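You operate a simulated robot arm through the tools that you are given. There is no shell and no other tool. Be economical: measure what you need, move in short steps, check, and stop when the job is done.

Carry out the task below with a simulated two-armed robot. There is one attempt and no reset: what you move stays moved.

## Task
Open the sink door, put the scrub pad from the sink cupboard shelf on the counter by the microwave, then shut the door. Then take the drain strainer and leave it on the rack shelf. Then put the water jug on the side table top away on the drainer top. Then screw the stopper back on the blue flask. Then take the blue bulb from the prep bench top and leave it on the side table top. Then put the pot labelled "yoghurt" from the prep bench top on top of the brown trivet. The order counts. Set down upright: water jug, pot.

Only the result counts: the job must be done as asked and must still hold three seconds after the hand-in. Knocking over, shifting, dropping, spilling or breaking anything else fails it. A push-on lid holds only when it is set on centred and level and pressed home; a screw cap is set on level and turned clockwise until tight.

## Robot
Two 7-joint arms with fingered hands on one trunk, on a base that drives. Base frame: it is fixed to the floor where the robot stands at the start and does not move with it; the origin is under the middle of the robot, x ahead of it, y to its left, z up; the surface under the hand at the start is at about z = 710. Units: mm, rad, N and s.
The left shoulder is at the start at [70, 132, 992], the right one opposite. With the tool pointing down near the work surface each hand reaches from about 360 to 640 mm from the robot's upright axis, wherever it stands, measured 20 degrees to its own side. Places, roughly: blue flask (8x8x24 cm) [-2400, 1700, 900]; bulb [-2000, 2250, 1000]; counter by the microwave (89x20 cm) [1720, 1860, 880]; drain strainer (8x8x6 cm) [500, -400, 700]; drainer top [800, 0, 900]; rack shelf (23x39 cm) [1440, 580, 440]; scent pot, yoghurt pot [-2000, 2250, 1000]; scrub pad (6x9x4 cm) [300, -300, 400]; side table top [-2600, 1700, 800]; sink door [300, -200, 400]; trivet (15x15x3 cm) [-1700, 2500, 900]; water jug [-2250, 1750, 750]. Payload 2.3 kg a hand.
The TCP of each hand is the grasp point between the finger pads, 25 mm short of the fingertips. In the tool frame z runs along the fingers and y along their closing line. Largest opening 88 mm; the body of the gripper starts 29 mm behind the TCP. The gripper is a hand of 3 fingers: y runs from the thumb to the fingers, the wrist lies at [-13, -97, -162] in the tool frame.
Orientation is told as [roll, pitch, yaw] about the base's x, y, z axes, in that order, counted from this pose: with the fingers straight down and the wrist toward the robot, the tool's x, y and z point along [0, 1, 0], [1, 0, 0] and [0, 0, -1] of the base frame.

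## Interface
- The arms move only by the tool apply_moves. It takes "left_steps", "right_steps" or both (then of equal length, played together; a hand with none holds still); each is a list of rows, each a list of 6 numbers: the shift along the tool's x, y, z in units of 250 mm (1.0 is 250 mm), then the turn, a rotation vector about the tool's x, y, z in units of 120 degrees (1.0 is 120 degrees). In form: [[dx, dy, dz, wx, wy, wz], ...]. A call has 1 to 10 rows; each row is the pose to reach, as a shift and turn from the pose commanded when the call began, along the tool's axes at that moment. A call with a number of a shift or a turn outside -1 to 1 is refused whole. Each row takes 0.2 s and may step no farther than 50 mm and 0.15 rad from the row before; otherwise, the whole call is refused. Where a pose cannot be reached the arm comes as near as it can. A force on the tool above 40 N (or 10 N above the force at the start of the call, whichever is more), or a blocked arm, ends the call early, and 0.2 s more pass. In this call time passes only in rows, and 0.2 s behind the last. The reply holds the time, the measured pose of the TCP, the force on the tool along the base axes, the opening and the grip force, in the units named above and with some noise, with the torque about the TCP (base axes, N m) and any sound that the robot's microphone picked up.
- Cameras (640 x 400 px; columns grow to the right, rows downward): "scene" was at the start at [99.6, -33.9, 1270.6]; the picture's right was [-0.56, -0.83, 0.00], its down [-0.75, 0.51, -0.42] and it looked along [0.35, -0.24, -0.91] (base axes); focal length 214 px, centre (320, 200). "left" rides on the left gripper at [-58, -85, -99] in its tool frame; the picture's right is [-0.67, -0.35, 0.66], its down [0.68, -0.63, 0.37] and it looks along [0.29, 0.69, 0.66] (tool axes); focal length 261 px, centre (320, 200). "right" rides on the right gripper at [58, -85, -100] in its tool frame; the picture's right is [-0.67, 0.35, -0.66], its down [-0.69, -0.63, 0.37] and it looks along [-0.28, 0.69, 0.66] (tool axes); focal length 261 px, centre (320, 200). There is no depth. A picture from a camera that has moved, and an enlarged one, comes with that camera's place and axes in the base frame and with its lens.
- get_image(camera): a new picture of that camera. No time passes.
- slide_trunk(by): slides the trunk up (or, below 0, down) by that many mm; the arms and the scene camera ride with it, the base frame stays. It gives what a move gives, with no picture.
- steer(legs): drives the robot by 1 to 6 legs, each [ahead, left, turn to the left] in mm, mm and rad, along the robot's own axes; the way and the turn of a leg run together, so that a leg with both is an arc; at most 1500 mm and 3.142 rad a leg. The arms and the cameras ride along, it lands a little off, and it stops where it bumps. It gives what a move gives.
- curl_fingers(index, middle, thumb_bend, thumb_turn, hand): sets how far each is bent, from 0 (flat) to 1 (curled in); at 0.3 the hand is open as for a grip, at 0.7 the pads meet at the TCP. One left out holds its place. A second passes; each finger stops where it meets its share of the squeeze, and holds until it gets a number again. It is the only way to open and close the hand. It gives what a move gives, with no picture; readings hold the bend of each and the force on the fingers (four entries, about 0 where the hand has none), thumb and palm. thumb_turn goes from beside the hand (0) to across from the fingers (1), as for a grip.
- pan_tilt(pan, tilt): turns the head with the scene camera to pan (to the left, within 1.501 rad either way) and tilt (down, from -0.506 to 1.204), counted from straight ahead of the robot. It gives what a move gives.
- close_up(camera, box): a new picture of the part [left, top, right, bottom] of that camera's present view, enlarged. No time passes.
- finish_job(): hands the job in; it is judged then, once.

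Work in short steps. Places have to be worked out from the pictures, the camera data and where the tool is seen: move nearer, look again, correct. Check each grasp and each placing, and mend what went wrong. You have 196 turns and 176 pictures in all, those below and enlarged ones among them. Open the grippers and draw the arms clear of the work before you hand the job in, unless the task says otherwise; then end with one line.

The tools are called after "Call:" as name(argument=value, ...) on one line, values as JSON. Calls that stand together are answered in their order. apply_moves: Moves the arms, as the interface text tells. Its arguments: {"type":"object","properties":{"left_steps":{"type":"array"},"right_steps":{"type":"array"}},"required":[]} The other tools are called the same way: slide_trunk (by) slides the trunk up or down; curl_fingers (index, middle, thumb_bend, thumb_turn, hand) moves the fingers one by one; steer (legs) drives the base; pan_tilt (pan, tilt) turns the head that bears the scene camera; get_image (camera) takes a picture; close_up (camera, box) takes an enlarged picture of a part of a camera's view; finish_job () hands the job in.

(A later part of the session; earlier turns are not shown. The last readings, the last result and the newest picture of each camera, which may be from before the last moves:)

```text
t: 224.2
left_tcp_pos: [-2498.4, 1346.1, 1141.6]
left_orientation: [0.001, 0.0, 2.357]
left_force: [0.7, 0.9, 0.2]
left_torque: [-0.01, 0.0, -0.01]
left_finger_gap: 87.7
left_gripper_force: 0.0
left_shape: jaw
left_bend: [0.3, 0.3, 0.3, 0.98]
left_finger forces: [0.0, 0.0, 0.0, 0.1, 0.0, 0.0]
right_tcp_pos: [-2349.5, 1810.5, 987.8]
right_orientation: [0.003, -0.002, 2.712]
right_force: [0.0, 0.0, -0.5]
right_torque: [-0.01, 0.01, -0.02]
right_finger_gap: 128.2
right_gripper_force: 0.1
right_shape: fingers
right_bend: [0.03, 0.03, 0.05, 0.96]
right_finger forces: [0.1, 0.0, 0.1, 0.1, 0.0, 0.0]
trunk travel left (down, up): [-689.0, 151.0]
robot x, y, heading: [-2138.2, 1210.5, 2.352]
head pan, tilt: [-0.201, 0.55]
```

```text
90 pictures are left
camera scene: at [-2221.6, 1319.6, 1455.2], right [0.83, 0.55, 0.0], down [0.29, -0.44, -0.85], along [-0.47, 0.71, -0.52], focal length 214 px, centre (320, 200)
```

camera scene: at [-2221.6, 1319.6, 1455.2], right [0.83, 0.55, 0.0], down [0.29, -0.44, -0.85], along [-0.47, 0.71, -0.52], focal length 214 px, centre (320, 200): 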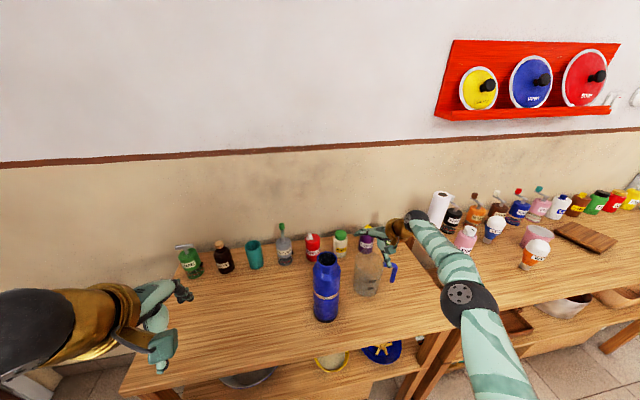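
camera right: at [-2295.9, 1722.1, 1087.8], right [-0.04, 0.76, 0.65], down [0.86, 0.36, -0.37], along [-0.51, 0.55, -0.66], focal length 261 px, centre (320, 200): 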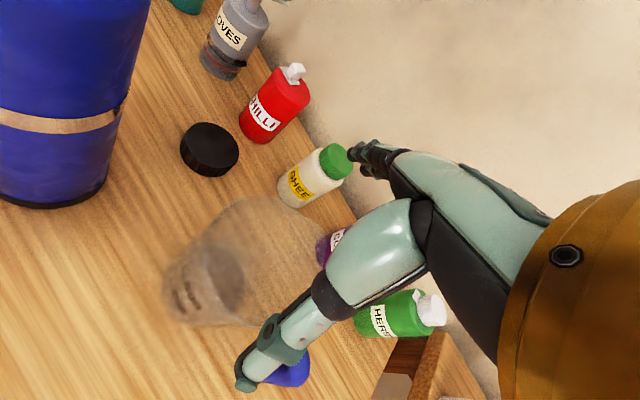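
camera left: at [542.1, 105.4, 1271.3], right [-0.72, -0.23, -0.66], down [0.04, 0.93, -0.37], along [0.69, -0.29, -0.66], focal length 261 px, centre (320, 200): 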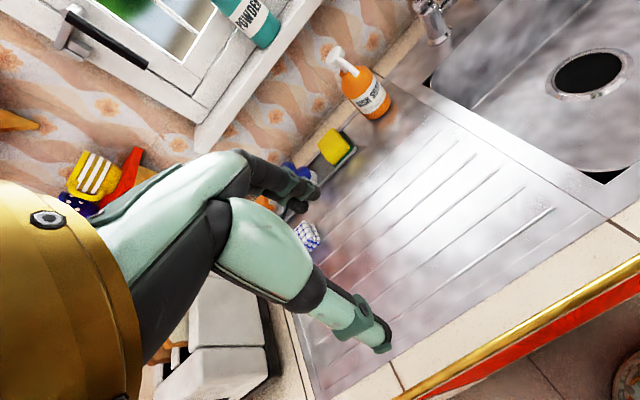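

The jug centre is about 19 mm further ahead of the TCP. I nudge the base forward and check before descending.

Call:
steer(legs=[[20, 0, 0.008]])

Call:
slide_trunk(by=-45)

Call:
get_image(camera="right")

Call:
close_up(camera="scene", box=[300, 190, 440, 330])

```text
t: 225.0
left_tcp_pos: [-2510.6, 1353.2, 1144.0]
left_orientation: [-0.001, -0.003, 2.367]
left_force: [0.3, -0.7, 0.1]
left_torque: [-0.01, 0.04, -0.01]
left_finger_gap: 87.5
left_gripper_force: 0.1
left_shape: jaw
left_bend: [0.3, 0.3, 0.3, 0.98]
left_finger forces: [0.0, 0.1, 0.1, 0.1, 0.0, 0.0]
right_tcp_pos: [-2364.5, 1820.0, 990.6]
right_orientation: [0.003, -0.007, 2.719]
right_force: [-0.1, -1.3, 0.2]
right_torque: [-0.01, -0.02, 0.01]
right_finger_gap: 128.3
right_gripper_force: 0.0
right_shape: fingers
right_bend: [0.03, 0.03, 0.05, 0.96]
right_finger forces: [0.1, 0.0, 0.0, 0.1, 0.0, 0.1]
trunk travel left (down, up): [-689.0, 151.0]
robot x, y, heading: [-2153.5, 1223.1, 2.366]
head pan, tilt: [-0.201, 0.55]
```

```text
t: 225.9
left_tcp_pos: [-2513.7, 1355.8, 1097.1]
left_orientation: [-0.001, 0.0, 2.366]
left_force: [-0.9, 0.0, -0.3]
left_torque: [-0.02, 0.03, 0.05]
left_finger_gap: 87.6
left_gripper_force: 0.1
left_shape: jaw
left_bend: [0.3, 0.3, 0.3, 0.98]
left_finger forces: [0.0, 0.0, 0.1, 0.0, 0.1, 0.1]
right_tcp_pos: [-2368.4, 1822.0, 942.7]
right_orientation: [0.002, 0.0, 2.719]
right_force: [-0.4, -0.4, -0.3]
right_torque: [0.01, -0.03, 0.02]
right_finger_gap: 128.3
right_gripper_force: 0.1
right_shape: fingers
right_bend: [0.03, 0.03, 0.05, 0.96]
right_finger forces: [0.1, 0.0, 0.0, 0.0, 0.0, 0.0]
trunk travel left (down, up): [-644.0, 196.0]
robot x, y, heading: [-2150.5, 1227.7, 2.369]
head pan, tilt: [-0.201, 0.55]
```

```text
89 pictures are left
camera right: at [-2314.1, 1735.1, 1042.6], right [-0.04, 0.76, 0.65], down [0.85, 0.37, -0.37], along [-0.52, 0.54, -0.66], focal length 261 px, centre (320, 200)
```

right: 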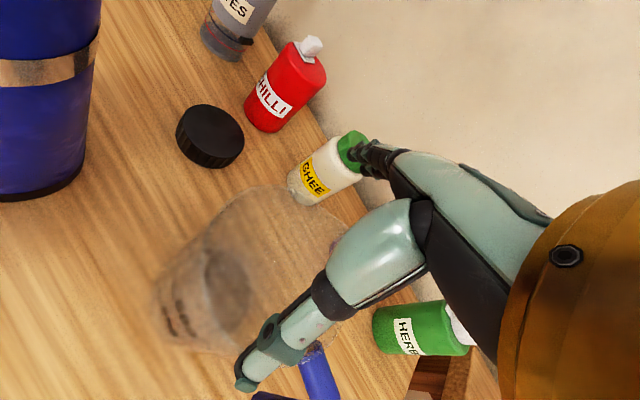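

```text
2.86 times, centred on (370, 260) of scene
camera zoom: at [-2236.9, 1333.2, 1410.1], right [0.83, 0.56, 0.0], down [0.29, -0.43, -0.85], along [-0.48, 0.71, -0.52], focal length 613 px, centre (177, 29)
```

zoom: 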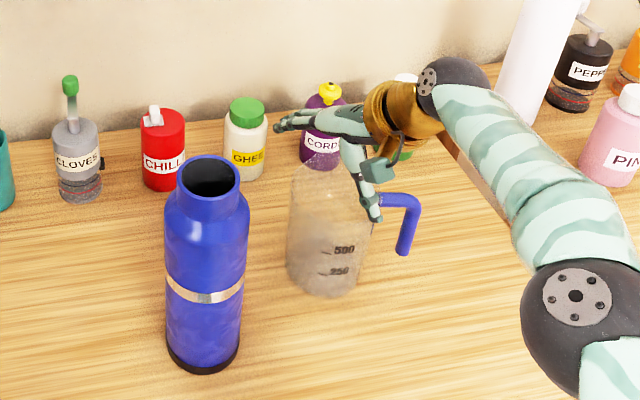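

The TCP is well centred along the closing line; I shift about 12 mm sideways and descend with the arm so that any contact stops the motion.

Call:
apply_moves(right_steps=[[-0.048, 0, 0.04, 0, 0, 0], [-0.048, 0, 0.1, 0, 0, 0], [-0.048, 0, 0.16, 0, 0, 0]])

Call:
get_image(camera="right")

Call:
close_up(camera="scene", box=[300, 190, 440, 330])

```text
t: 226.7
left_tcp_pos: [-2512.7, 1355.5, 1096.8]
left_orientation: [-0.003, -0.002, 2.368]
left_force: [-0.1, 0.9, 1.1]
left_torque: [-0.03, -0.03, 0.05]
left_finger_gap: 87.5
left_gripper_force: 0.0
left_shape: jaw
left_bend: [0.3, 0.3, 0.3, 0.98]
left_finger forces: [0.1, 0.1, 0.1, 0.0, 0.0, 0.0]
right_tcp_pos: [-2362.8, 1825.4, 904.3]
right_orientation: [0.003, -0.005, 2.718]
right_force: [-0.1, -1.0, 9.0]
right_torque: [-0.12, -0.12, 0.0]
right_finger_gap: 129.8
right_gripper_force: 3.9
right_shape: fingers
right_bend: [0.02, 0.03, 0.04, 0.95]
right_finger forces: [1.9, 0.1, 0.1, 0.0, 6.5, 0.0]
right hand out of reach, approached as far as the arm can: row 1, 2, 3
trunk travel left (down, up): [-644.0, 196.0]
robot x, y, heading: [-2147.9, 1220.5, 2.365]
head pan, tilt: [-0.201, 0.55]
```

```text
87 pictures are left
camera right: at [-2308.4, 1738.2, 1003.2], right [-0.04, 0.75, 0.66], down [0.85, 0.37, -0.37], along [-0.52, 0.54, -0.66], focal length 261 px, centre (320, 200)
```

right: 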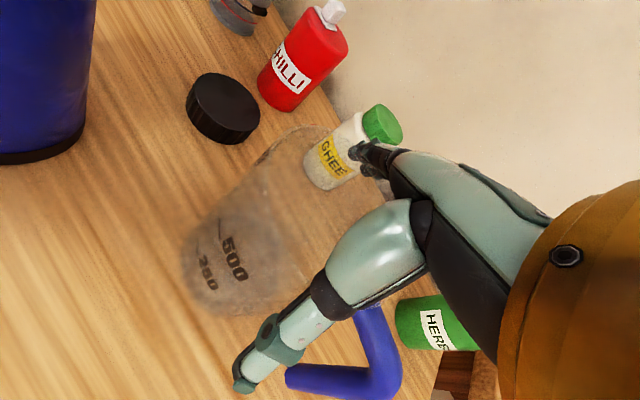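

```text
2.86 times, centred on (370, 260) of scene
camera zoom: at [-2235.8, 1331.3, 1410.5], right [0.83, 0.56, 0.0], down [0.29, -0.43, -0.85], along [-0.48, 0.71, -0.52], focal length 613 px, centre (177, 29)
```

zoom: 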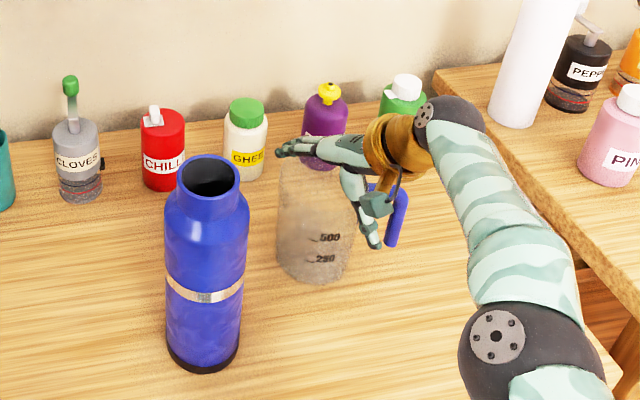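

The tips touched the jug and it slid slightly, so I lift back up and re-measure.

Call:
apply_moves(right_steps=[[0, 0, -0.08, 0, 0, 0], [0, 0, -0.2, 0, 0, 0], [0, 0, -0.32, 0, 0, 0]])

Call:
close_up(camera="scene", box=[330, 220, 410, 300])

Call:
get_image(camera="right")

```text
t: 227.5
left_tcp_pos: [-2513.9, 1355.8, 1096.9]
left_orientation: [0.0, 0.0, 2.365]
left_force: [0.1, -0.7, 0.0]
left_torque: [-0.01, 0.02, -0.03]
left_finger_gap: 87.6
left_gripper_force: 0.0
left_shape: jaw
left_bend: [0.3, 0.3, 0.3, 0.98]
left_finger forces: [0.0, 0.1, 0.0, 0.1, 0.0, 0.1]
right_tcp_pos: [-2361.9, 1822.3, 984.1]
right_orientation: [0.004, -0.002, 2.719]
right_force: [-0.8, 0.5, -0.4]
right_torque: [0.01, -0.02, 0.03]
right_finger_gap: 129.1
right_gripper_force: 0.0
right_shape: fingers
right_bend: [0.03, 0.03, 0.05, 0.95]
right_finger forces: [0.1, 0.0, 0.0, 0.0, 0.0, 0.0]
right hand out of reach, approached as far as the arm can: row 3
trunk travel left (down, up): [-644.0, 196.0]
robot x, y, heading: [-2150.2, 1222.4, 2.368]
head pan, tilt: [-0.201, 0.55]
```

```text
5.00 times, centred on (370, 260) of scene
camera zoom: at [-2236.7, 1332.4, 1410.2], right [0.83, 0.56, 0.0], down [0.29, -0.43, -0.85], along [-0.48, 0.71, -0.52], focal length 1072 px, centre (70, -100)
```

zoom: 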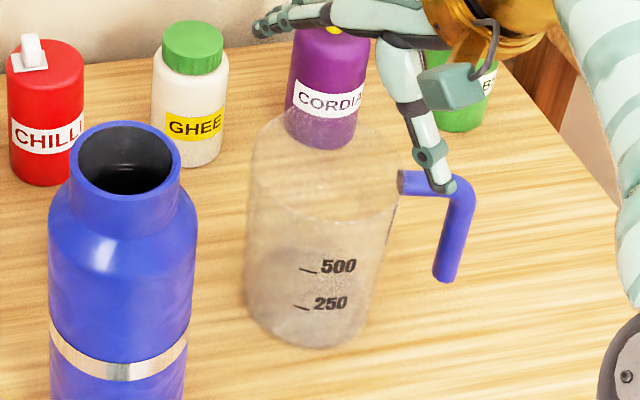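

```text
84 pictures are left
camera right: at [-2307.5, 1735.8, 1082.6], right [-0.04, 0.76, 0.65], down [0.85, 0.37, -0.37], along [-0.52, 0.54, -0.66], focal length 261 px, centre (320, 200)
```

right: 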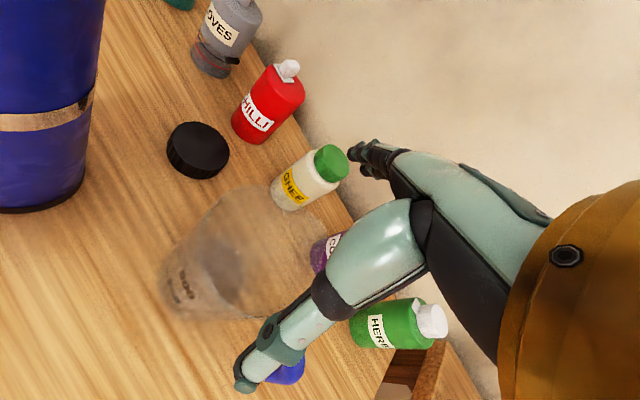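

Head-camera rays for base and rim now agree: jug axis at (-2380, 1846), rim z≈899. I nudge the base 30 mm ahead and verify.

Call:
steer(legs=[[30, -4, 0]])

Call:
close_up(camera="scene", box=[320, 210, 420, 310])

```text
t: 228.4
left_tcp_pos: [-2529.7, 1378.1, 1097.9]
left_orientation: [-0.001, -0.005, 2.366]
left_force: [0.1, -0.3, -0.9]
left_torque: [0.0, 0.01, 0.01]
left_finger_gap: 87.4
left_gripper_force: 0.0
left_shape: jaw
left_bend: [0.3, 0.3, 0.3, 0.98]
left_finger forces: [0.1, 0.0, 0.0, 0.0, 0.0, 0.1]
right_tcp_pos: [-2379.2, 1845.5, 986.6]
right_orientation: [0.001, -0.007, 2.719]
right_force: [0.3, -0.3, -0.4]
right_torque: [-0.01, 0.02, 0.04]
right_finger_gap: 129.2
right_gripper_force: 0.1
right_shape: fingers
right_bend: [0.03, 0.03, 0.05, 0.95]
right_finger forces: [0.0, 0.1, 0.0, 0.0, 0.1, 0.1]
trunk travel left (down, up): [-644.0, 196.0]
robot x, y, heading: [-2166.6, 1249.6, 2.365]
head pan, tilt: [-0.201, 0.55]
```

```text
4.00 times, centred on (370, 260) of scene
camera zoom: at [-2251.9, 1352.7, 1410.8], right [0.83, 0.56, 0.0], down [0.29, -0.43, -0.85], along [-0.48, 0.71, -0.52], focal length 858 px, centre (120, -40)
```

zoom: 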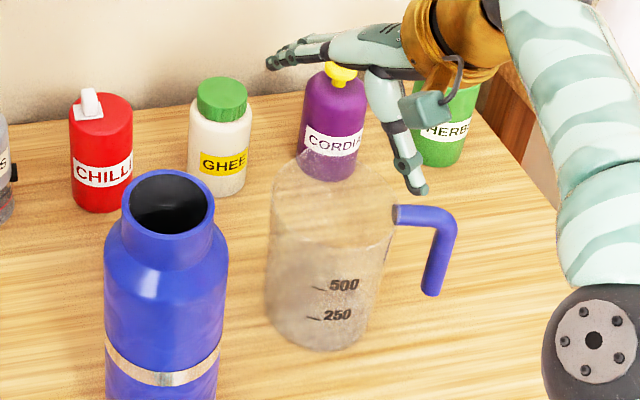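

Now the TCP projects onto the rim centre. I descend step by step.

Call:
apply_moves(right_steps=[[0, 0, 0.1, 0, 0, 0], [0, 0, 0.2, 0, 0, 0], [0, 0, 0.26, 0, 0, 0], [0, 0, 0.32, 0, 0, 0]])

Call:
close_up(camera="scene", box=[320, 210, 420, 310])

Call:
get_image(camera="right")

```text
t: 229.4
left_tcp_pos: [-2532.1, 1381.5, 1096.0]
left_orientation: [-0.001, 0.0, 2.366]
left_force: [0.3, -0.4, -0.3]
left_torque: [-0.01, -0.01, 0.0]
left_finger_gap: 87.6
left_gripper_force: 0.2
left_shape: jaw
left_bend: [0.3, 0.3, 0.3, 0.98]
left_finger forces: [0.1, 0.1, 0.0, 0.1, 0.0, 0.0]
right_tcp_pos: [-2381.4, 1849.2, 905.1]
right_orientation: [0.003, -0.003, 2.72]
right_force: [0.6, 0.4, 3.3]
right_torque: [-0.04, -0.1, 0.03]
right_finger_gap: 129.1
right_gripper_force: 1.9
right_shape: fingers
right_bend: [0.03, 0.03, 0.04, 0.96]
right_finger forces: [0.0, 0.0, 0.1, 0.1, 2.9, 0.0]
trunk travel left (down, up): [-644.0, 196.0]
robot x, y, heading: [-2168.0, 1245.8, 2.364]
head pan, tilt: [-0.201, 0.55]
```

```text
4.00 times, centred on (370, 260) of scene
camera zoom: at [-2255.4, 1357.7, 1410.0], right [0.83, 0.56, 0.0], down [0.29, -0.43, -0.85], along [-0.48, 0.71, -0.52], focal length 858 px, centre (120, -40)
```

zoom: 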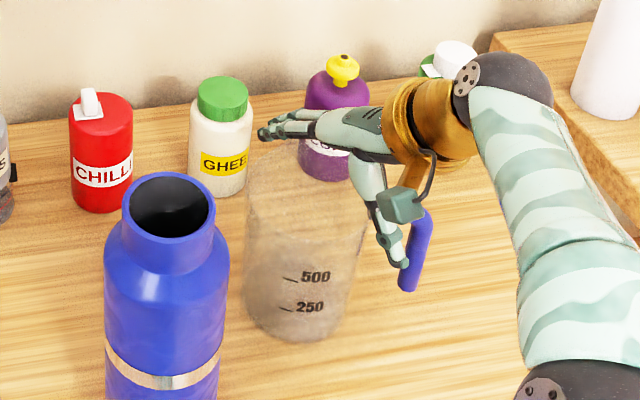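

```text
81 pictures are left
camera right: at [-2327.0, 1762.9, 1003.9], right [-0.04, 0.76, 0.65], down [0.85, 0.37, -0.37], along [-0.52, 0.54, -0.66], focal length 261 px, centre (320, 200)
```

right: 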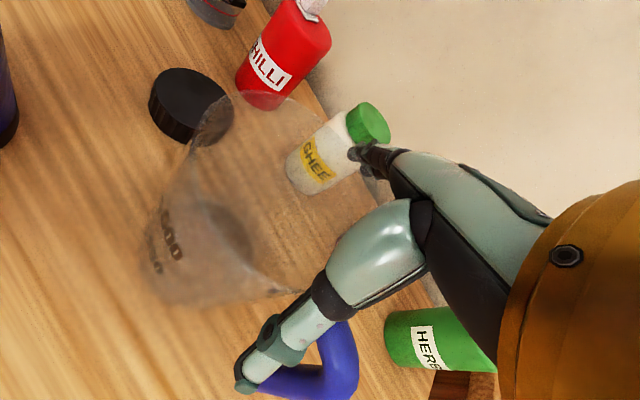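

The thumb nudged the jug again. I raise, return the hand to straight yaw (further from handle and spout), and re-measure the rim carefully from the wrist camera.

Call:
apply_moves(right_steps=[[0, 0, -0.08, 0, 0, 0], [0, 0, -0.2, 0, 0, 0.055], [0, 0, -0.34, 0, 0, 0.11], [0, 0, -0.4, 0, 0, 0.167]])

Call:
close_up(camera="right", box=[140, 120, 400, 380])

Call:
close_up(camera="scene", box=[320, 210, 420, 310])

```text
t: 230.4
left_tcp_pos: [-2531.4, 1379.6, 1097.1]
left_orientation: [-0.001, -0.001, 2.367]
left_force: [-0.4, -0.5, 0.1]
left_torque: [0.01, 0.0, -0.03]
left_finger_gap: 87.6
left_gripper_force: 0.1
left_shape: jaw
left_bend: [0.3, 0.3, 0.3, 0.98]
left_finger forces: [0.1, 0.0, 0.0, 0.0, 0.0, 0.0]
right_tcp_pos: [-2386.4, 1859.1, 1006.5]
right_orientation: [0.005, 0.001, 2.367]
right_force: [-0.1, 0.5, -0.2]
right_torque: [-0.02, 0.03, -0.01]
right_finger_gap: 129.0
right_gripper_force: 0.1
right_shape: fingers
right_bend: [0.03, 0.03, 0.05, 0.96]
right_finger forces: [0.0, 0.0, 0.1, 0.1, 0.0, 0.1]
right hand out of reach, approached as far as the arm can: row 2, 3, 4
trunk travel left (down, up): [-644.0, 196.0]
robot x, y, heading: [-2170.2, 1246.8, 2.365]
head pan, tilt: [-0.201, 0.55]
```

```text
1.54 times, centred on (270, 250) of right
camera zoom: at [-2365.9, 1759.4, 1106.4], right [0.22, 0.72, 0.65], down [0.93, 0.05, -0.37], along [-0.3, 0.69, -0.66], focal length 401 px, centre (397, 123)
```

zoom: 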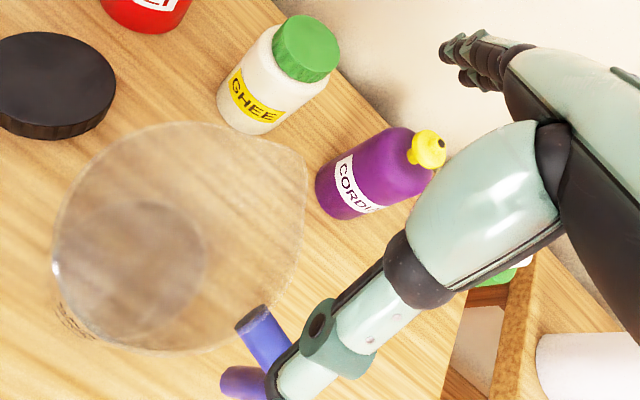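

```text
4.00 times, centred on (370, 260) of scene
camera zoom: at [-2255.3, 1356.4, 1410.2], right [0.83, 0.56, 0.0], down [0.29, -0.43, -0.85], along [-0.48, 0.71, -0.52], focal length 858 px, centre (120, -40)
```

zoom: 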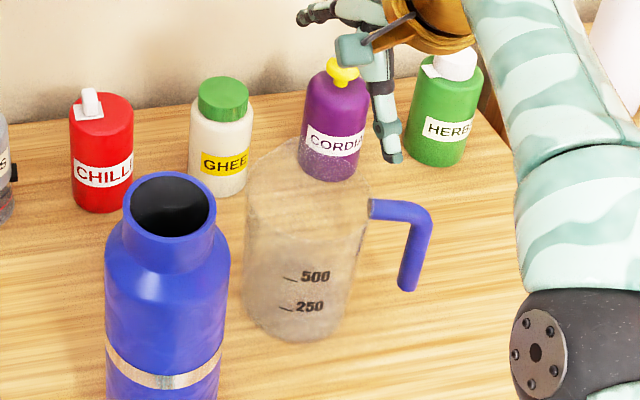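

Reconciling both cameras puts the tabletop at z≈810, the rim at z≈925 and the jug at about (-2393, 1815). I shift the hand 36 mm left and 26 mm back, then re-check.

Call:
apply_moves(right_steps=[[0.072, -0.052, 0, 0, 0, 0], [0.144, -0.104, 0, 0, 0, 0]])

Call:
get_image(camera="right")

Call:
close_up(camera="scene", box=[320, 210, 420, 310])

```text
t: 231.0
left_tcp_pos: [-2532.6, 1379.4, 1096.4]
left_orientation: [-0.001, -0.001, 2.367]
left_force: [-0.2, 0.2, -0.5]
left_torque: [0.02, 0.06, 0.0]
left_finger_gap: 87.7
left_gripper_force: 0.3
left_shape: jaw
left_bend: [0.3, 0.3, 0.3, 0.98]
left_finger forces: [0.0, 0.0, 0.0, 0.1, 0.0, 0.1]
right_tcp_pos: [-2410.7, 1843.3, 1011.3]
right_orientation: [0.004, 0.0, 2.368]
right_force: [1.1, -0.3, -0.6]
right_torque: [0.0, -0.03, 0.0]
right_finger_gap: 128.8
right_gripper_force: 0.0
right_shape: fingers
right_bend: [0.03, 0.03, 0.05, 0.96]
right_finger forces: [0.0, 0.0, 0.0, 0.1, 0.1, 0.1]
right hand out of reach, approached as far as the arm can: row 1, 2
trunk travel left (down, up): [-644.0, 196.0]
robot x, y, heading: [-2169.6, 1247.3, 2.366]
head pan, tilt: [-0.201, 0.55]
```

```text
78 pictures are left
camera right: at [-2391.0, 1742.5, 1110.8], right [0.22, 0.72, 0.65], down [0.93, 0.05, -0.37], along [-0.3, 0.69, -0.66], focal length 261 px, centre (320, 200)
```

right: 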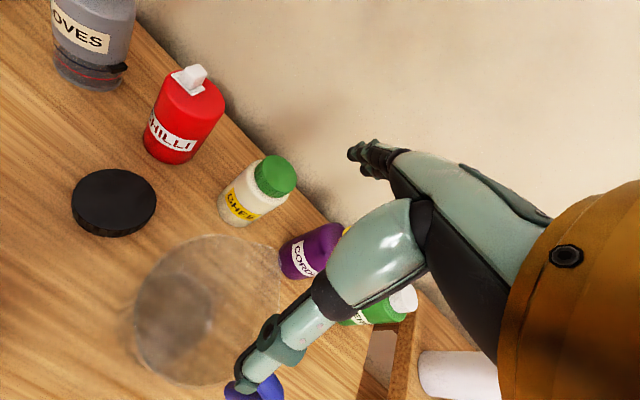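

```text
4.00 times, centred on (370, 260) of scene
camera zoom: at [-2255.7, 1356.2, 1410.2], right [0.83, 0.56, 0.0], down [0.29, -0.43, -0.85], along [-0.48, 0.71, -0.52], focal length 858 px, centre (120, -40)
```

zoom: 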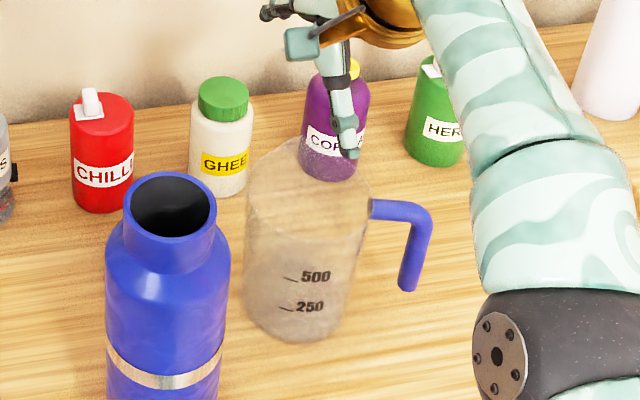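

The jug is now consistently at (-2393, 1811). The arm is near its limit, so I shift the base 35 mm back and 10 mm left.

Call:
steer(legs=[[-36, 10, 0]])

Call:
get_image(camera="right")

```text
t: 231.8
left_tcp_pos: [-2515.9, 1352.6, 1096.0]
left_orientation: [0.0, 0.004, 2.366]
left_force: [-0.4, 0.3, 0.4]
left_torque: [0.01, 0.0, 0.03]
left_finger_gap: 87.7
left_gripper_force: 0.1
left_shape: jaw
left_bend: [0.3, 0.3, 0.3, 0.98]
left_finger forces: [0.0, 0.0, 0.0, 0.1, 0.0, 0.0]
right_tcp_pos: [-2394.7, 1816.8, 1008.2]
right_orientation: [0.004, 0.004, 2.369]
right_force: [-0.7, 0.4, -0.6]
right_torque: [0.03, -0.01, -0.01]
right_finger_gap: 129.1
right_gripper_force: 0.0
right_shape: fingers
right_bend: [0.03, 0.03, 0.05, 0.96]
right_finger forces: [0.0, 0.1, 0.0, 0.1, 0.1, 0.0]
trunk travel left (down, up): [-644.0, 196.0]
robot x, y, heading: [-2150.0, 1217.0, 2.365]
head pan, tilt: [-0.201, 0.55]
```

```text
76 pictures are left
camera right: at [-2373.8, 1715.8, 1108.1], right [0.22, 0.73, 0.65], down [0.93, 0.05, -0.37], along [-0.3, 0.68, -0.67], focal length 261 px, centre (320, 200)
```

right: 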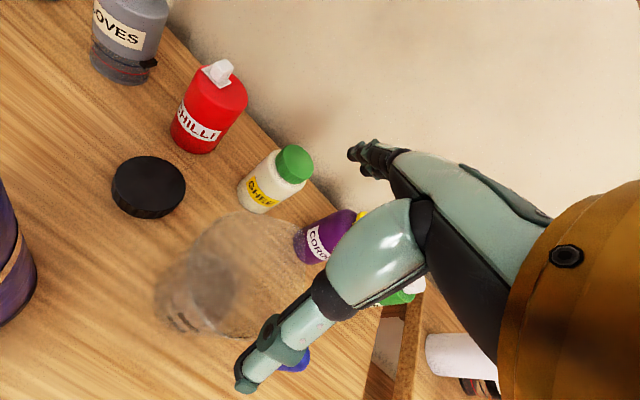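

The TCP is now within ~5 mm of the rim centre. I descend with the arm.

Call:
apply_moves(right_steps=[[0, -0.008, 0.12, 0, 0, 0], [0, -0.008, 0.22, 0, 0, 0], [0, -0.008, 0.3, 0, 0, 0], [0, -0.008, 0.38, 0, 0, 0], [0, -0.008, 0.45, 0, 0, 0]])

Call:
close_up(camera="scene", box=[320, 210, 420, 310])

```text
t: 233.0
left_tcp_pos: [-2510.2, 1343.4, 1098.8]
left_orientation: [-0.005, -0.006, 2.364]
left_force: [-0.2, -0.3, 0.6]
left_torque: [0.02, -0.02, -0.02]
left_finger_gap: 87.6
left_gripper_force: 0.0
left_shape: jaw
left_bend: [0.3, 0.3, 0.3, 0.98]
left_finger forces: [0.0, 0.1, 0.0, 0.0, 0.0, 0.0]
right_tcp_pos: [-2396.7, 1814.7, 904.1]
right_orientation: [0.002, -0.012, 2.368]
right_force: [-1.7, 3.1, 16.7]
right_torque: [-0.1, -0.06, -0.01]
right_finger_gap: 130.4
right_gripper_force: 7.6
right_shape: fingers
right_bend: [0.02, 0.03, 0.05, 0.96]
right_finger forces: [3.8, 3.4, 0.0, 0.1, 8.9, 0.0]
right hand out of reach, approached as far as the arm can: row 1, 2, 3, 4, 5
trunk travel left (down, up): [-644.0, 196.0]
robot x, y, heading: [-2152.7, 1218.3, 2.362]
head pan, tilt: [-0.201, 0.55]
```

```text
4.00 times, centred on (370, 260) of scene
camera zoom: at [-2233.8, 1318.5, 1411.4], right [0.83, 0.56, 0.0], down [0.29, -0.43, -0.86], along [-0.48, 0.71, -0.52], focal length 858 px, centre (120, -40)
```

zoom: 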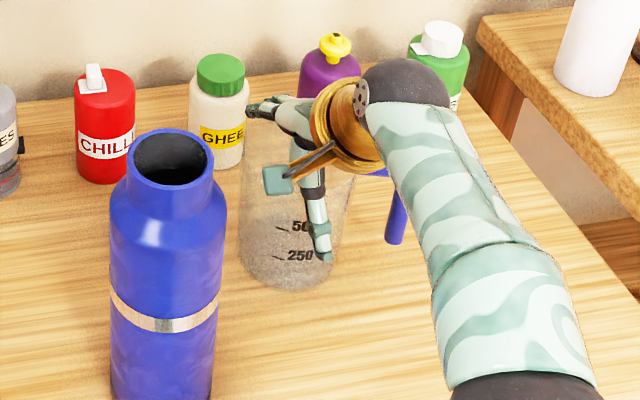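

All three fingers straddle the jug evenly, below the rim. I close the grip.

Call:
curl_fingers(hand="right", index=0.4, middle=0.4, thumb_bend=0.4)

Call:
get_image(camera="right")

```text
t: 234.0
left_tcp_pos: [-2511.9, 1344.0, 1097.2]
left_orientation: [-0.003, -0.006, 2.364]
left_force: [0.6, 0.1, 0.3]
left_torque: [0.0, 0.0, 0.04]
left_finger_gap: 88.1
left_gripper_force: 0.0
left_shape: jaw
left_bend: [0.3, 0.3, 0.3, 0.98]
left_finger forces: [0.0, 0.0, 0.0, 0.0, 0.0, 0.1]
right_tcp_pos: [-2396.3, 1815.1, 904.4]
right_orientation: [-0.001, -0.015, 2.367]
right_force: [-5.7, 10.4, 33.5]
right_torque: [0.65, 0.87, -0.05]
right_finger_gap: 117.3
right_gripper_force: 35.6
right_shape: fingers
right_bend: [0.07, 0.29, 0.35, 0.94]
right_finger forces: [24.0, 25.3, 0.0, 0.1, 22.7, 0.1]
trunk travel left (down, up): [-644.0, 196.0]
robot x, y, heading: [-2151.4, 1218.2, 2.366]
head pan, tilt: [-0.201, 0.55]
```

```text
74 pictures are left
camera right: at [-2376.3, 1713.4, 1001.5], right [0.23, 0.72, 0.66], down [0.93, 0.05, -0.38], along [-0.3, 0.7, -0.65], focal length 261 px, centre (320, 200)
```

right: 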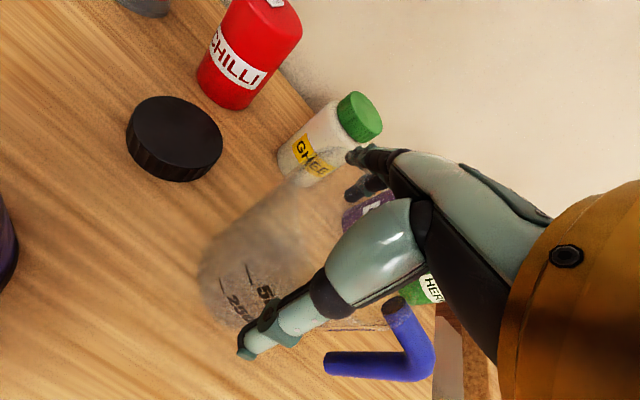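

The index finger is held wide open, perhaps on the spout. I check from the head before lifting.

Call:
close_up(camera="scene", box=[310, 200, 410, 300])

Call:
close_up(camera="right", box=[180, 120, 420, 380])

```text
4.00 times, centred on (360, 250) of scene
camera zoom: at [-2234.8, 1318.4, 1411.0], right [0.83, 0.56, 0.0], down [0.29, -0.43, -0.86], along [-0.48, 0.71, -0.52], focal length 858 px, centre (160, 0)
```

zoom: 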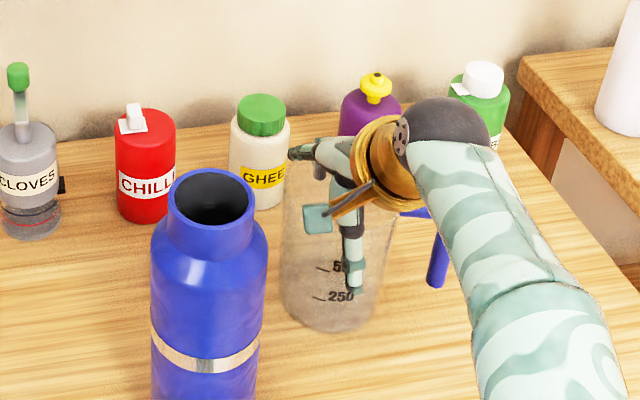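

```text
1.54 times, centred on (300, 250) of right
camera zoom: at [-2376.3, 1713.4, 1001.5], right [0.23, 0.72, 0.66], down [0.93, 0.05, -0.38], along [-0.3, 0.7, -0.65], focal length 401 px, centre (351, 123)
```

zoom: 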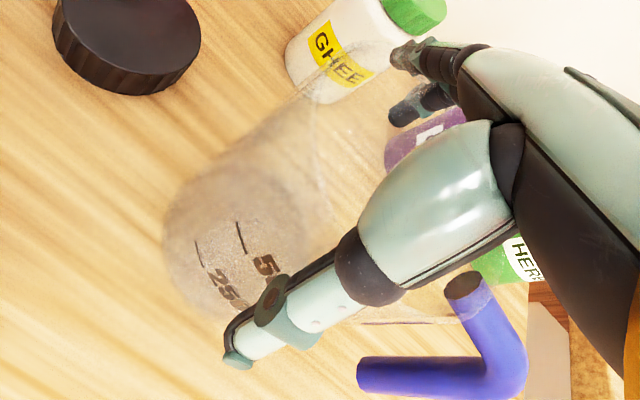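

The index sits on the spout and the middle finger went inside. I open, raise, and view the jug's orientation from above.

Call:
curl_fingers(hand="right", index=0.0, middle=0.0, thumb_bend=0.0)

Call:
apply_moves(right_steps=[[0, 0, -0.1, 0, 0, 0], [0, 0, -0.25, 0, 0, 0], [0, 0, -0.4, 0, 0, 0]])

Call:
steer(legs=[[30, -25, 0]])

Call:
get_image(camera="right")

```text
t: 235.0
left_tcp_pos: [-2511.2, 1343.7, 1098.1]
left_orientation: [-0.003, -0.006, 2.365]
left_force: [0.0, 0.8, -0.1]
left_torque: [-0.03, -0.01, -0.01]
left_finger_gap: 87.3
left_gripper_force: 0.0
left_shape: jaw
left_bend: [0.3, 0.3, 0.3, 0.98]
left_finger forces: [0.1, 0.1, 0.1, 0.1, 0.0, 0.1]
right_tcp_pos: [-2395.0, 1812.8, 900.2]
right_orientation: [0.002, -0.004, 2.369]
right_force: [2.2, -2.0, 17.6]
right_torque: [0.17, 0.11, -0.14]
right_finger_gap: 134.4
right_gripper_force: 8.9
right_shape: fingers
right_bend: [0.0, 0.0, 0.0, 0.95]
right_finger forces: [3.3, 5.5, 0.0, 0.0, 10.8, 0.1]
trunk travel left (down, up): [-644.0, 196.0]
robot x, y, heading: [-2150.7, 1213.6, 2.361]
head pan, tilt: [-0.201, 0.55]
```

```text
t: 235.8
left_tcp_pos: [-2512.9, 1348.8, 1098.4]
left_orientation: [0.0, -0.002, 2.365]
left_force: [-0.5, -0.8, 0.0]
left_torque: [-0.02, -0.01, -0.01]
left_finger_gap: 87.5
left_gripper_force: 0.0
left_shape: jaw
left_bend: [0.3, 0.3, 0.3, 0.98]
left_finger forces: [0.0, 0.0, 0.0, 0.0, 0.0, 0.0]
right_tcp_pos: [-2395.7, 1812.3, 992.8]
right_orientation: [0.004, 0.0, 2.368]
right_force: [-0.3, 0.6, 0.3]
right_torque: [0.02, 0.02, 0.0]
right_finger_gap: 132.7
right_gripper_force: 0.0
right_shape: fingers
right_bend: [0.0, 0.0, 0.0, 0.95]
right_finger forces: [0.0, 0.0, 0.0, 0.1, 0.1, 0.1]
right hand out of reach, approached as far as the arm can: row 3
trunk travel left (down, up): [-644.0, 196.0]
robot x, y, heading: [-2147.6, 1218.0, 2.364]
head pan, tilt: [-0.201, 0.55]
```

```text
t: 236.7
left_tcp_pos: [-2516.3, 1384.3, 1097.5]
left_orientation: [-0.003, -0.002, 2.365]
left_force: [0.7, 0.3, 0.0]
left_torque: [0.02, -0.01, -0.01]
left_finger_gap: 87.6
left_gripper_force: 0.0
left_shape: jaw
left_bend: [0.3, 0.3, 0.3, 0.98]
left_finger forces: [0.0, 0.1, 0.0, 0.0, 0.1, 0.1]
right_tcp_pos: [-2399.4, 1848.7, 995.0]
right_orientation: [0.001, -0.004, 2.37]
right_force: [-0.5, -0.3, 0.6]
right_torque: [0.0, 0.02, -0.02]
right_finger_gap: 132.8
right_gripper_force: 0.1
right_shape: fingers
right_bend: [0.0, 0.0, 0.0, 0.95]
right_finger forces: [0.1, 0.0, 0.0, 0.0, 0.1, 0.0]
trunk travel left (down, up): [-644.0, 196.0]
robot x, y, heading: [-2151.2, 1255.9, 2.368]
head pan, tilt: [-0.201, 0.55]
```

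```text
71 pictures are left
camera right: at [-2379.4, 1747.4, 1095.1], right [0.22, 0.72, 0.66], down [0.93, 0.05, -0.37], along [-0.3, 0.69, -0.66], focal length 261 px, centre (320, 200)
```

right: 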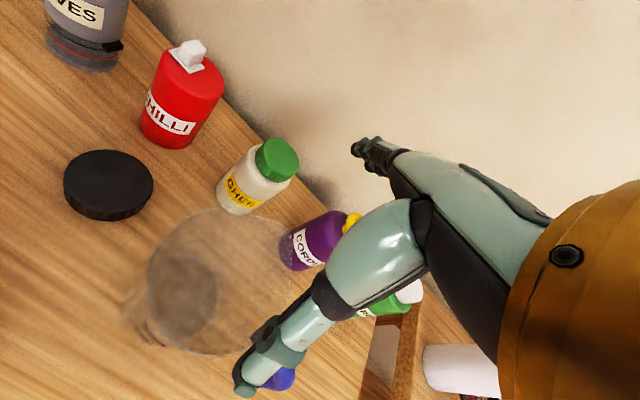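

The spout points ahead-right and the handle right, so closing along ahead-left/back-right is free. I rotate the hand 30° that way, then re-centre with the base.

Call:
apply_moves(right_steps=[[0, -0.03, 0, 0, 0, -0.06], [0, -0.06, 0, 0, 0, -0.125], [0, -0.09, 0, 0, 0, -0.19], [0, -0.11, 0, 0, 0, -0.25]])

Call:
steer(legs=[[0, 21, 0]])

Call:
get_image(camera="right")

```text
t: 237.7
left_tcp_pos: [-2516.6, 1388.5, 1096.7]
left_orientation: [-0.002, 0.0, 2.364]
left_force: [0.4, 0.1, 0.5]
left_torque: [0.0, 0.01, -0.03]
left_finger_gap: 87.7
left_gripper_force: 0.1
left_shape: jaw
left_bend: [0.3, 0.3, 0.3, 0.98]
left_finger forces: [0.0, 0.0, 0.0, 0.1, 0.0, 0.0]
right_tcp_pos: [-2380.2, 1831.4, 992.1]
right_orientation: [0.0, -0.003, 2.895]
right_force: [0.5, -0.2, -0.4]
right_torque: [0.0, 0.0, 0.0]
right_finger_gap: 132.6
right_gripper_force: 0.0
right_shape: fingers
right_bend: [0.0, 0.0, 0.0, 0.95]
right_finger forces: [0.0, 0.0, 0.0, 0.0, 0.0, 0.0]
trunk travel left (down, up): [-644.0, 196.0]
robot x, y, heading: [-2156.1, 1252.3, 2.368]
head pan, tilt: [-0.201, 0.55]
```

```text
t: 238.5
left_tcp_pos: [-2529.9, 1375.0, 1097.3]
left_orientation: [0.002, 0.0, 2.365]
left_force: [-0.4, 0.6, -0.1]
left_torque: [-0.02, -0.01, 0.02]
left_finger_gap: 87.6
left_gripper_force: 0.0
left_shape: jaw
left_bend: [0.3, 0.3, 0.3, 0.98]
left_finger forces: [0.1, 0.0, 0.0, 0.0, 0.0, 0.1]
right_tcp_pos: [-2392.3, 1818.9, 991.2]
right_orientation: [0.005, -0.003, 2.893]
right_force: [0.0, -0.4, -0.2]
right_torque: [0.0, 0.04, 0.02]
right_finger_gap: 132.8
right_gripper_force: 0.2
right_shape: fingers
right_bend: [0.0, 0.0, 0.0, 0.95]
right_finger forces: [0.0, 0.0, 0.1, 0.1, 0.1, 0.0]
trunk travel left (down, up): [-644.0, 196.0]
robot x, y, heading: [-2172.4, 1242.8, 2.362]
head pan, tilt: [-0.201, 0.55]
```

```text
70 pictures are left
camera right: at [-2323.6, 1741.9, 1090.9], right [-0.17, 0.74, 0.65], down [0.78, 0.51, -0.37], along [-0.61, 0.44, -0.66], focal length 261 px, centre (320, 200)
```

right: 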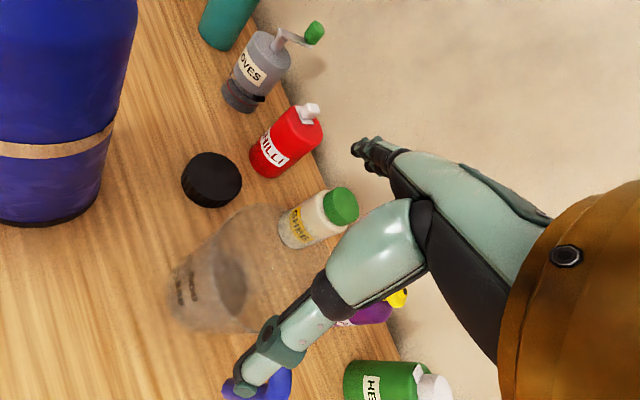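

Well centred and clear of handle and spout. I descend again.

Call:
apply_moves(right_steps=[[0, 0.014, 0.1, 0, 0, 0], [0, 0.014, 0.18, 0, 0, 0], [0, 0.014, 0.26, 0, 0, 0], [0, 0.014, 0.36, 0, 0, 0]])

Call:
get_image(camera="right")

```text
t: 239.5
left_tcp_pos: [-2530.3, 1371.9, 1098.2]
left_orientation: [-0.001, -0.002, 2.365]
left_force: [0.2, 0.4, 0.7]
left_torque: [-0.01, 0.02, 0.04]
left_finger_gap: 87.7
left_gripper_force: 0.1
left_shape: jaw
left_bend: [0.3, 0.3, 0.3, 0.98]
left_finger forces: [0.0, 0.0, 0.0, 0.0, 0.0, 0.1]
right_tcp_pos: [-2396.3, 1815.0, 905.1]
right_orientation: [0.001, -0.004, 2.89]
right_force: [0.6, -0.3, 2.5]
right_torque: [-0.02, -0.09, 0.04]
right_finger_gap: 133.0
right_gripper_force: 1.2
right_shape: fingers
right_bend: [0.0, 0.0, 0.0, 0.95]
right_finger forces: [0.0, 0.0, 0.0, 0.0, 1.9, 0.0]
trunk travel left (down, up): [-644.0, 196.0]
robot x, y, heading: [-2166.2, 1240.3, 2.363]
head pan, tilt: [-0.201, 0.55]
```

```text
69 pictures are left
camera right: at [-2328.4, 1738.0, 1004.8], right [-0.17, 0.74, 0.66], down [0.78, 0.51, -0.37], along [-0.6, 0.45, -0.66], focal length 261 px, centre (320, 200)
```

right: 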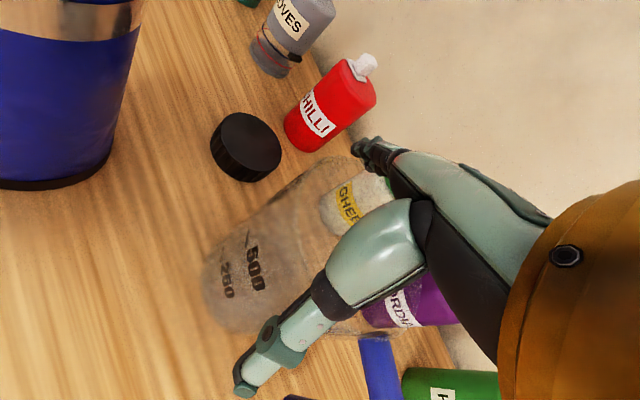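

Only a light thumb touch this time. I close gently and compare the finger bends.

Call:
curl_fingers(hand="right", index=0.38, middle=0.38, thumb_bend=0.38)

Call:
close_up(camera="right", box=[190, 110, 430, 370])

```text
t: 240.5
left_tcp_pos: [-2530.5, 1368.9, 1097.5]
left_orientation: [-0.003, -0.004, 2.363]
left_force: [-0.4, 0.3, -0.2]
left_torque: [0.0, -0.03, 0.0]
left_finger_gap: 87.6
left_gripper_force: 0.0
left_shape: jaw
left_bend: [0.3, 0.3, 0.3, 0.98]
left_finger forces: [0.1, 0.1, 0.0, 0.1, 0.0, 0.0]
right_tcp_pos: [-2397.5, 1813.3, 908.6]
right_orientation: [-0.002, -0.007, 2.891]
right_force: [-5.8, 4.9, 20.5]
right_torque: [0.11, 0.86, -0.11]
right_finger_gap: 109.3
right_gripper_force: 32.0
right_shape: fingers
right_bend: [0.17, 0.28, 0.29, 0.94]
right_finger forces: [22.7, 17.5, 0.0, 0.0, 23.7, 0.1]
trunk travel left (down, up): [-644.0, 196.0]
robot x, y, heading: [-2169.8, 1235.5, 2.362]
head pan, tilt: [-0.201, 0.55]
```

```text
1.54 times, centred on (310, 240) of right
camera zoom: at [-2329.3, 1735.6, 1007.2], right [-0.17, 0.73, 0.66], down [0.78, 0.51, -0.37], along [-0.61, 0.45, -0.66], focal length 401 px, centre (335, 138)
```

zoom: 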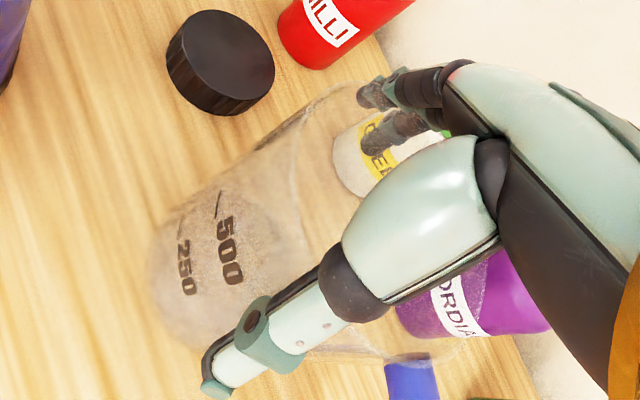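

Plausible straddle: bends 0.17–0.29 with ~20 N on each finger. I try a small 12 mm test lift.

Call:
slide_trunk(by=15)

Call:
close_up(camera="scene", box=[310, 190, 410, 300])

```text
t: 241.1
left_tcp_pos: [-2530.7, 1374.6, 1111.9]
left_orientation: [-0.002, 0.002, 2.363]
left_force: [-0.5, -0.6, 0.6]
left_torque: [-0.05, 0.01, 0.0]
left_finger_gap: 87.8
left_gripper_force: 0.0
left_shape: jaw
left_bend: [0.3, 0.3, 0.3, 0.98]
left_finger forces: [0.0, 0.1, 0.0, 0.0, 0.0, 0.0]
right_tcp_pos: [-2396.6, 1813.8, 918.3]
right_orientation: [0.003, 0.0, 2.892]
right_force: [0.5, -0.4, -0.6]
right_torque: [-0.05, 0.03, -0.01]
right_finger_gap: 107.7
right_gripper_force: 29.7
right_shape: fingers
right_bend: [0.18, 0.28, 0.28, 0.93]
right_finger forces: [14.5, 16.1, 0.0, 0.0, 29.5, 0.0]
trunk travel left (down, up): [-659.0, 181.0]
robot x, y, heading: [-2167.8, 1240.4, 2.367]
head pan, tilt: [-0.201, 0.55]
```

```text
3.64 times, centred on (360, 245) of scene
camera zoom: at [-2254.5, 1349.1, 1425.1], right [0.83, 0.56, 0.0], down [0.29, -0.43, -0.85], along [-0.48, 0.71, -0.52], focal length 780 px, centre (174, 36)
```

zoom: 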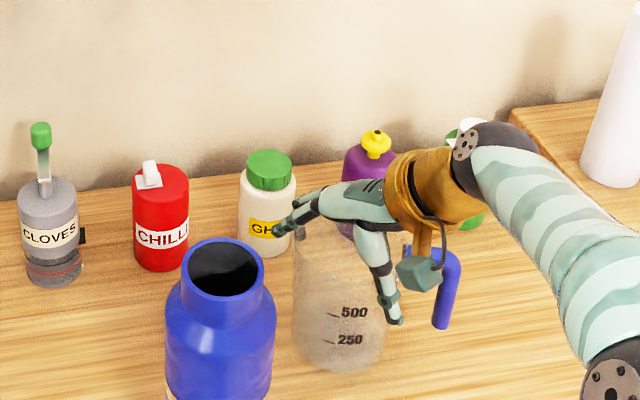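

Grip holds around 30 N and the upward force has vanished. I lift another 35 mm and compare.

Call:
slide_trunk(by=35)

Call:
close_up(camera="scene", box=[310, 190, 410, 300])

```text
t: 241.9
left_tcp_pos: [-2531.6, 1374.1, 1147.1]
left_orientation: [-0.003, 0.0, 2.364]
left_force: [0.4, 0.2, 0.3]
left_torque: [0.02, 0.0, -0.02]
left_finger_gap: 87.3
left_gripper_force: 0.0
left_shape: jaw
left_bend: [0.3, 0.3, 0.3, 0.98]
left_finger forces: [0.0, 0.0, 0.0, 0.0, 0.1, 0.0]
right_tcp_pos: [-2397.7, 1815.5, 954.9]
right_orientation: [0.002, -0.001, 2.893]
right_force: [-0.1, 0.1, -1.3]
right_torque: [-0.03, 0.01, 0.02]
right_finger_gap: 108.0
right_gripper_force: 29.9
right_shape: fingers
right_bend: [0.18, 0.28, 0.28, 0.93]
right_finger forces: [14.4, 16.1, 0.1, 0.1, 29.4, 0.0]
trunk travel left (down, up): [-694.0, 146.0]
robot x, y, heading: [-2169.1, 1238.1, 2.359]
head pan, tilt: [-0.201, 0.55]
```

```text
3.64 times, centred on (360, 245) of scene
camera zoom: at [-2255.2, 1350.0, 1460.2], right [0.83, 0.56, 0.0], down [0.29, -0.43, -0.85], along [-0.48, 0.71, -0.52], focal length 780 px, centre (174, 36)
```

zoom: 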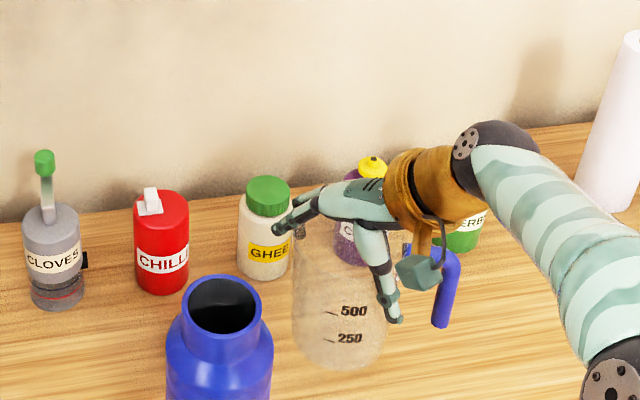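

The jug is off the table and level. I raise it well clear, back away, turn around and drive to the sink's drainer.

Call:
slide_trunk(by=120)

Call:
steer(legs=[[-550, 0, 0], [0, 0, 3.14], [1400, 700, 0], [0, 750, 0]])

Call:
pan_tilt(pan=-0.2, tilt=0.6)

Call:
get_image(camera="scene")

```text
t: 243.4
left_tcp_pos: [-2530.6, 1373.8, 1266.9]
left_orientation: [0.0, 0.0, 2.365]
left_force: [-0.4, -1.1, -0.2]
left_torque: [0.04, -0.01, 0.0]
left_finger_gap: 87.6
left_gripper_force: 0.1
left_shape: jaw
left_bend: [0.3, 0.3, 0.3, 0.98]
left_finger forces: [0.0, 0.0, 0.0, 0.0, 0.0, 0.0]
right_tcp_pos: [-2398.7, 1816.6, 1073.6]
right_orientation: [0.005, -0.002, 2.893]
right_force: [-0.4, -0.5, -1.4]
right_torque: [-0.01, 0.06, -0.02]
right_finger_gap: 108.0
right_gripper_force: 29.8
right_shape: fingers
right_bend: [0.18, 0.28, 0.28, 0.93]
right_finger forces: [14.5, 15.9, 0.0, 0.0, 29.4, 0.1]
trunk travel left (down, up): [-814.0, 26.0]
robot x, y, heading: [-2170.1, 1235.8, 2.369]
head pan, tilt: [-0.201, 0.55]
```

```text
refused: leg 3 is longer than a leg can be; nothing moved
```

```text
t: 244.1
left_tcp_pos: [-2531.9, 1374.4, 1266.4]
left_orientation: [0.0, 0.0, 2.366]
left_force: [0.2, 0.4, -0.5]
left_torque: [0.01, 0.03, 0.0]
left_finger_gap: 87.7
left_gripper_force: 0.0
left_shape: jaw
left_bend: [0.3, 0.3, 0.3, 0.98]
left_finger forces: [0.1, 0.0, 0.0, 0.1, 0.0, 0.0]
right_tcp_pos: [-2397.8, 1815.6, 1074.5]
right_orientation: [0.004, -0.002, 2.892]
right_force: [0.2, -0.2, -1.3]
right_torque: [0.0, 0.03, 0.03]
right_finger_gap: 107.9
right_gripper_force: 30.1
right_shape: fingers
right_bend: [0.18, 0.28, 0.28, 0.93]
right_finger forces: [14.5, 16.0, 0.0, 0.0, 29.4, 0.0]
trunk travel left (down, up): [-814.0, 26.0]
robot x, y, heading: [-2169.1, 1242.5, 2.367]
head pan, tilt: [-0.201, 0.6]
```

```text
65 pictures are left
camera scene: at [-2254.2, 1348.8, 1575.6], right [0.83, 0.56, 0.0], down [0.32, -0.47, -0.82], along [-0.46, 0.68, -0.57], focal length 214 px, centre (320, 200)
```

scene: 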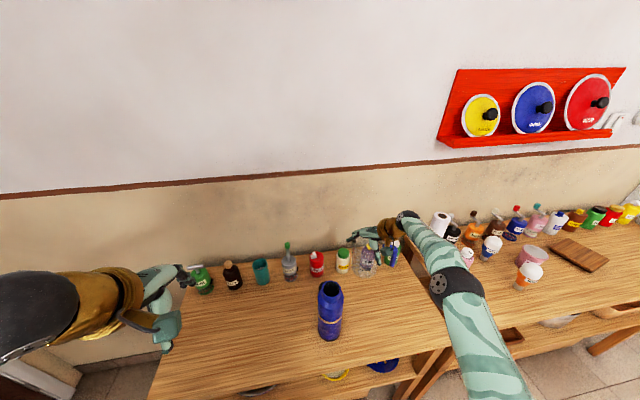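

The drive legs were too long; I resend them split up.

Call:
steer(legs=[[-550, 0, 0], [0, 0, 3.14], [1000, 500, 0], [450, 950, 0]])

Call:
get_image(camera="scene")

```text
t: 264.9
left_tcp_pos: [641.8, 733.5, 1267.3]
left_orientation: [0.0, 0.0, -0.777]
left_force: [-0.3, 0.1, -0.5]
left_torque: [0.02, -0.01, 0.0]
left_finger_gap: 87.8
left_gripper_force: 0.0
left_shape: jaw
left_bend: [0.3, 0.3, 0.3, 0.98]
left_finger forces: [0.1, 0.0, 0.0, 0.0, 0.0, 0.1]
right_tcp_pos: [508.8, 291.8, 1073.9]
right_orientation: [0.002, -0.002, -0.25]
right_force: [0.5, -0.1, -1.6]
right_torque: [0.04, 0.01, 0.01]
right_finger_gap: 106.4
right_gripper_force: 25.7
right_shape: fingers
right_bend: [0.19, 0.28, 0.28, 0.93]
right_finger forces: [12.9, 14.0, 0.0, 0.0, 25.7, 0.1]
trunk travel left (down, up): [-814.0, 26.0]
robot x, y, heading: [279.7, 867.5, -0.779]
head pan, tilt: [-0.201, 0.6]
```

```text
64 pictures are left
camera scene: at [363.4, 758.9, 1575.7], right [-0.83, -0.56, 0.0], down [-0.32, 0.47, -0.82], along [0.46, -0.68, -0.57], focal length 214 px, centre (320, 200)
```

scene: 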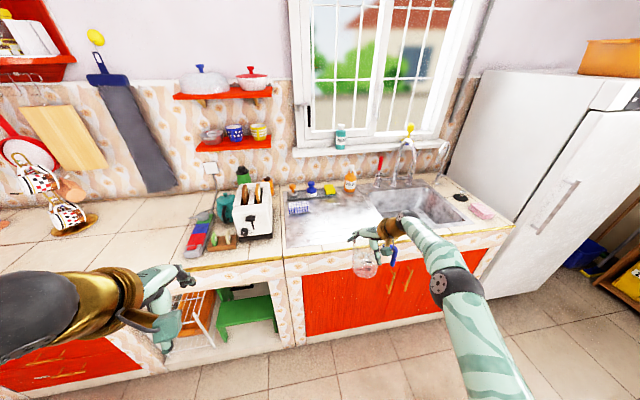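

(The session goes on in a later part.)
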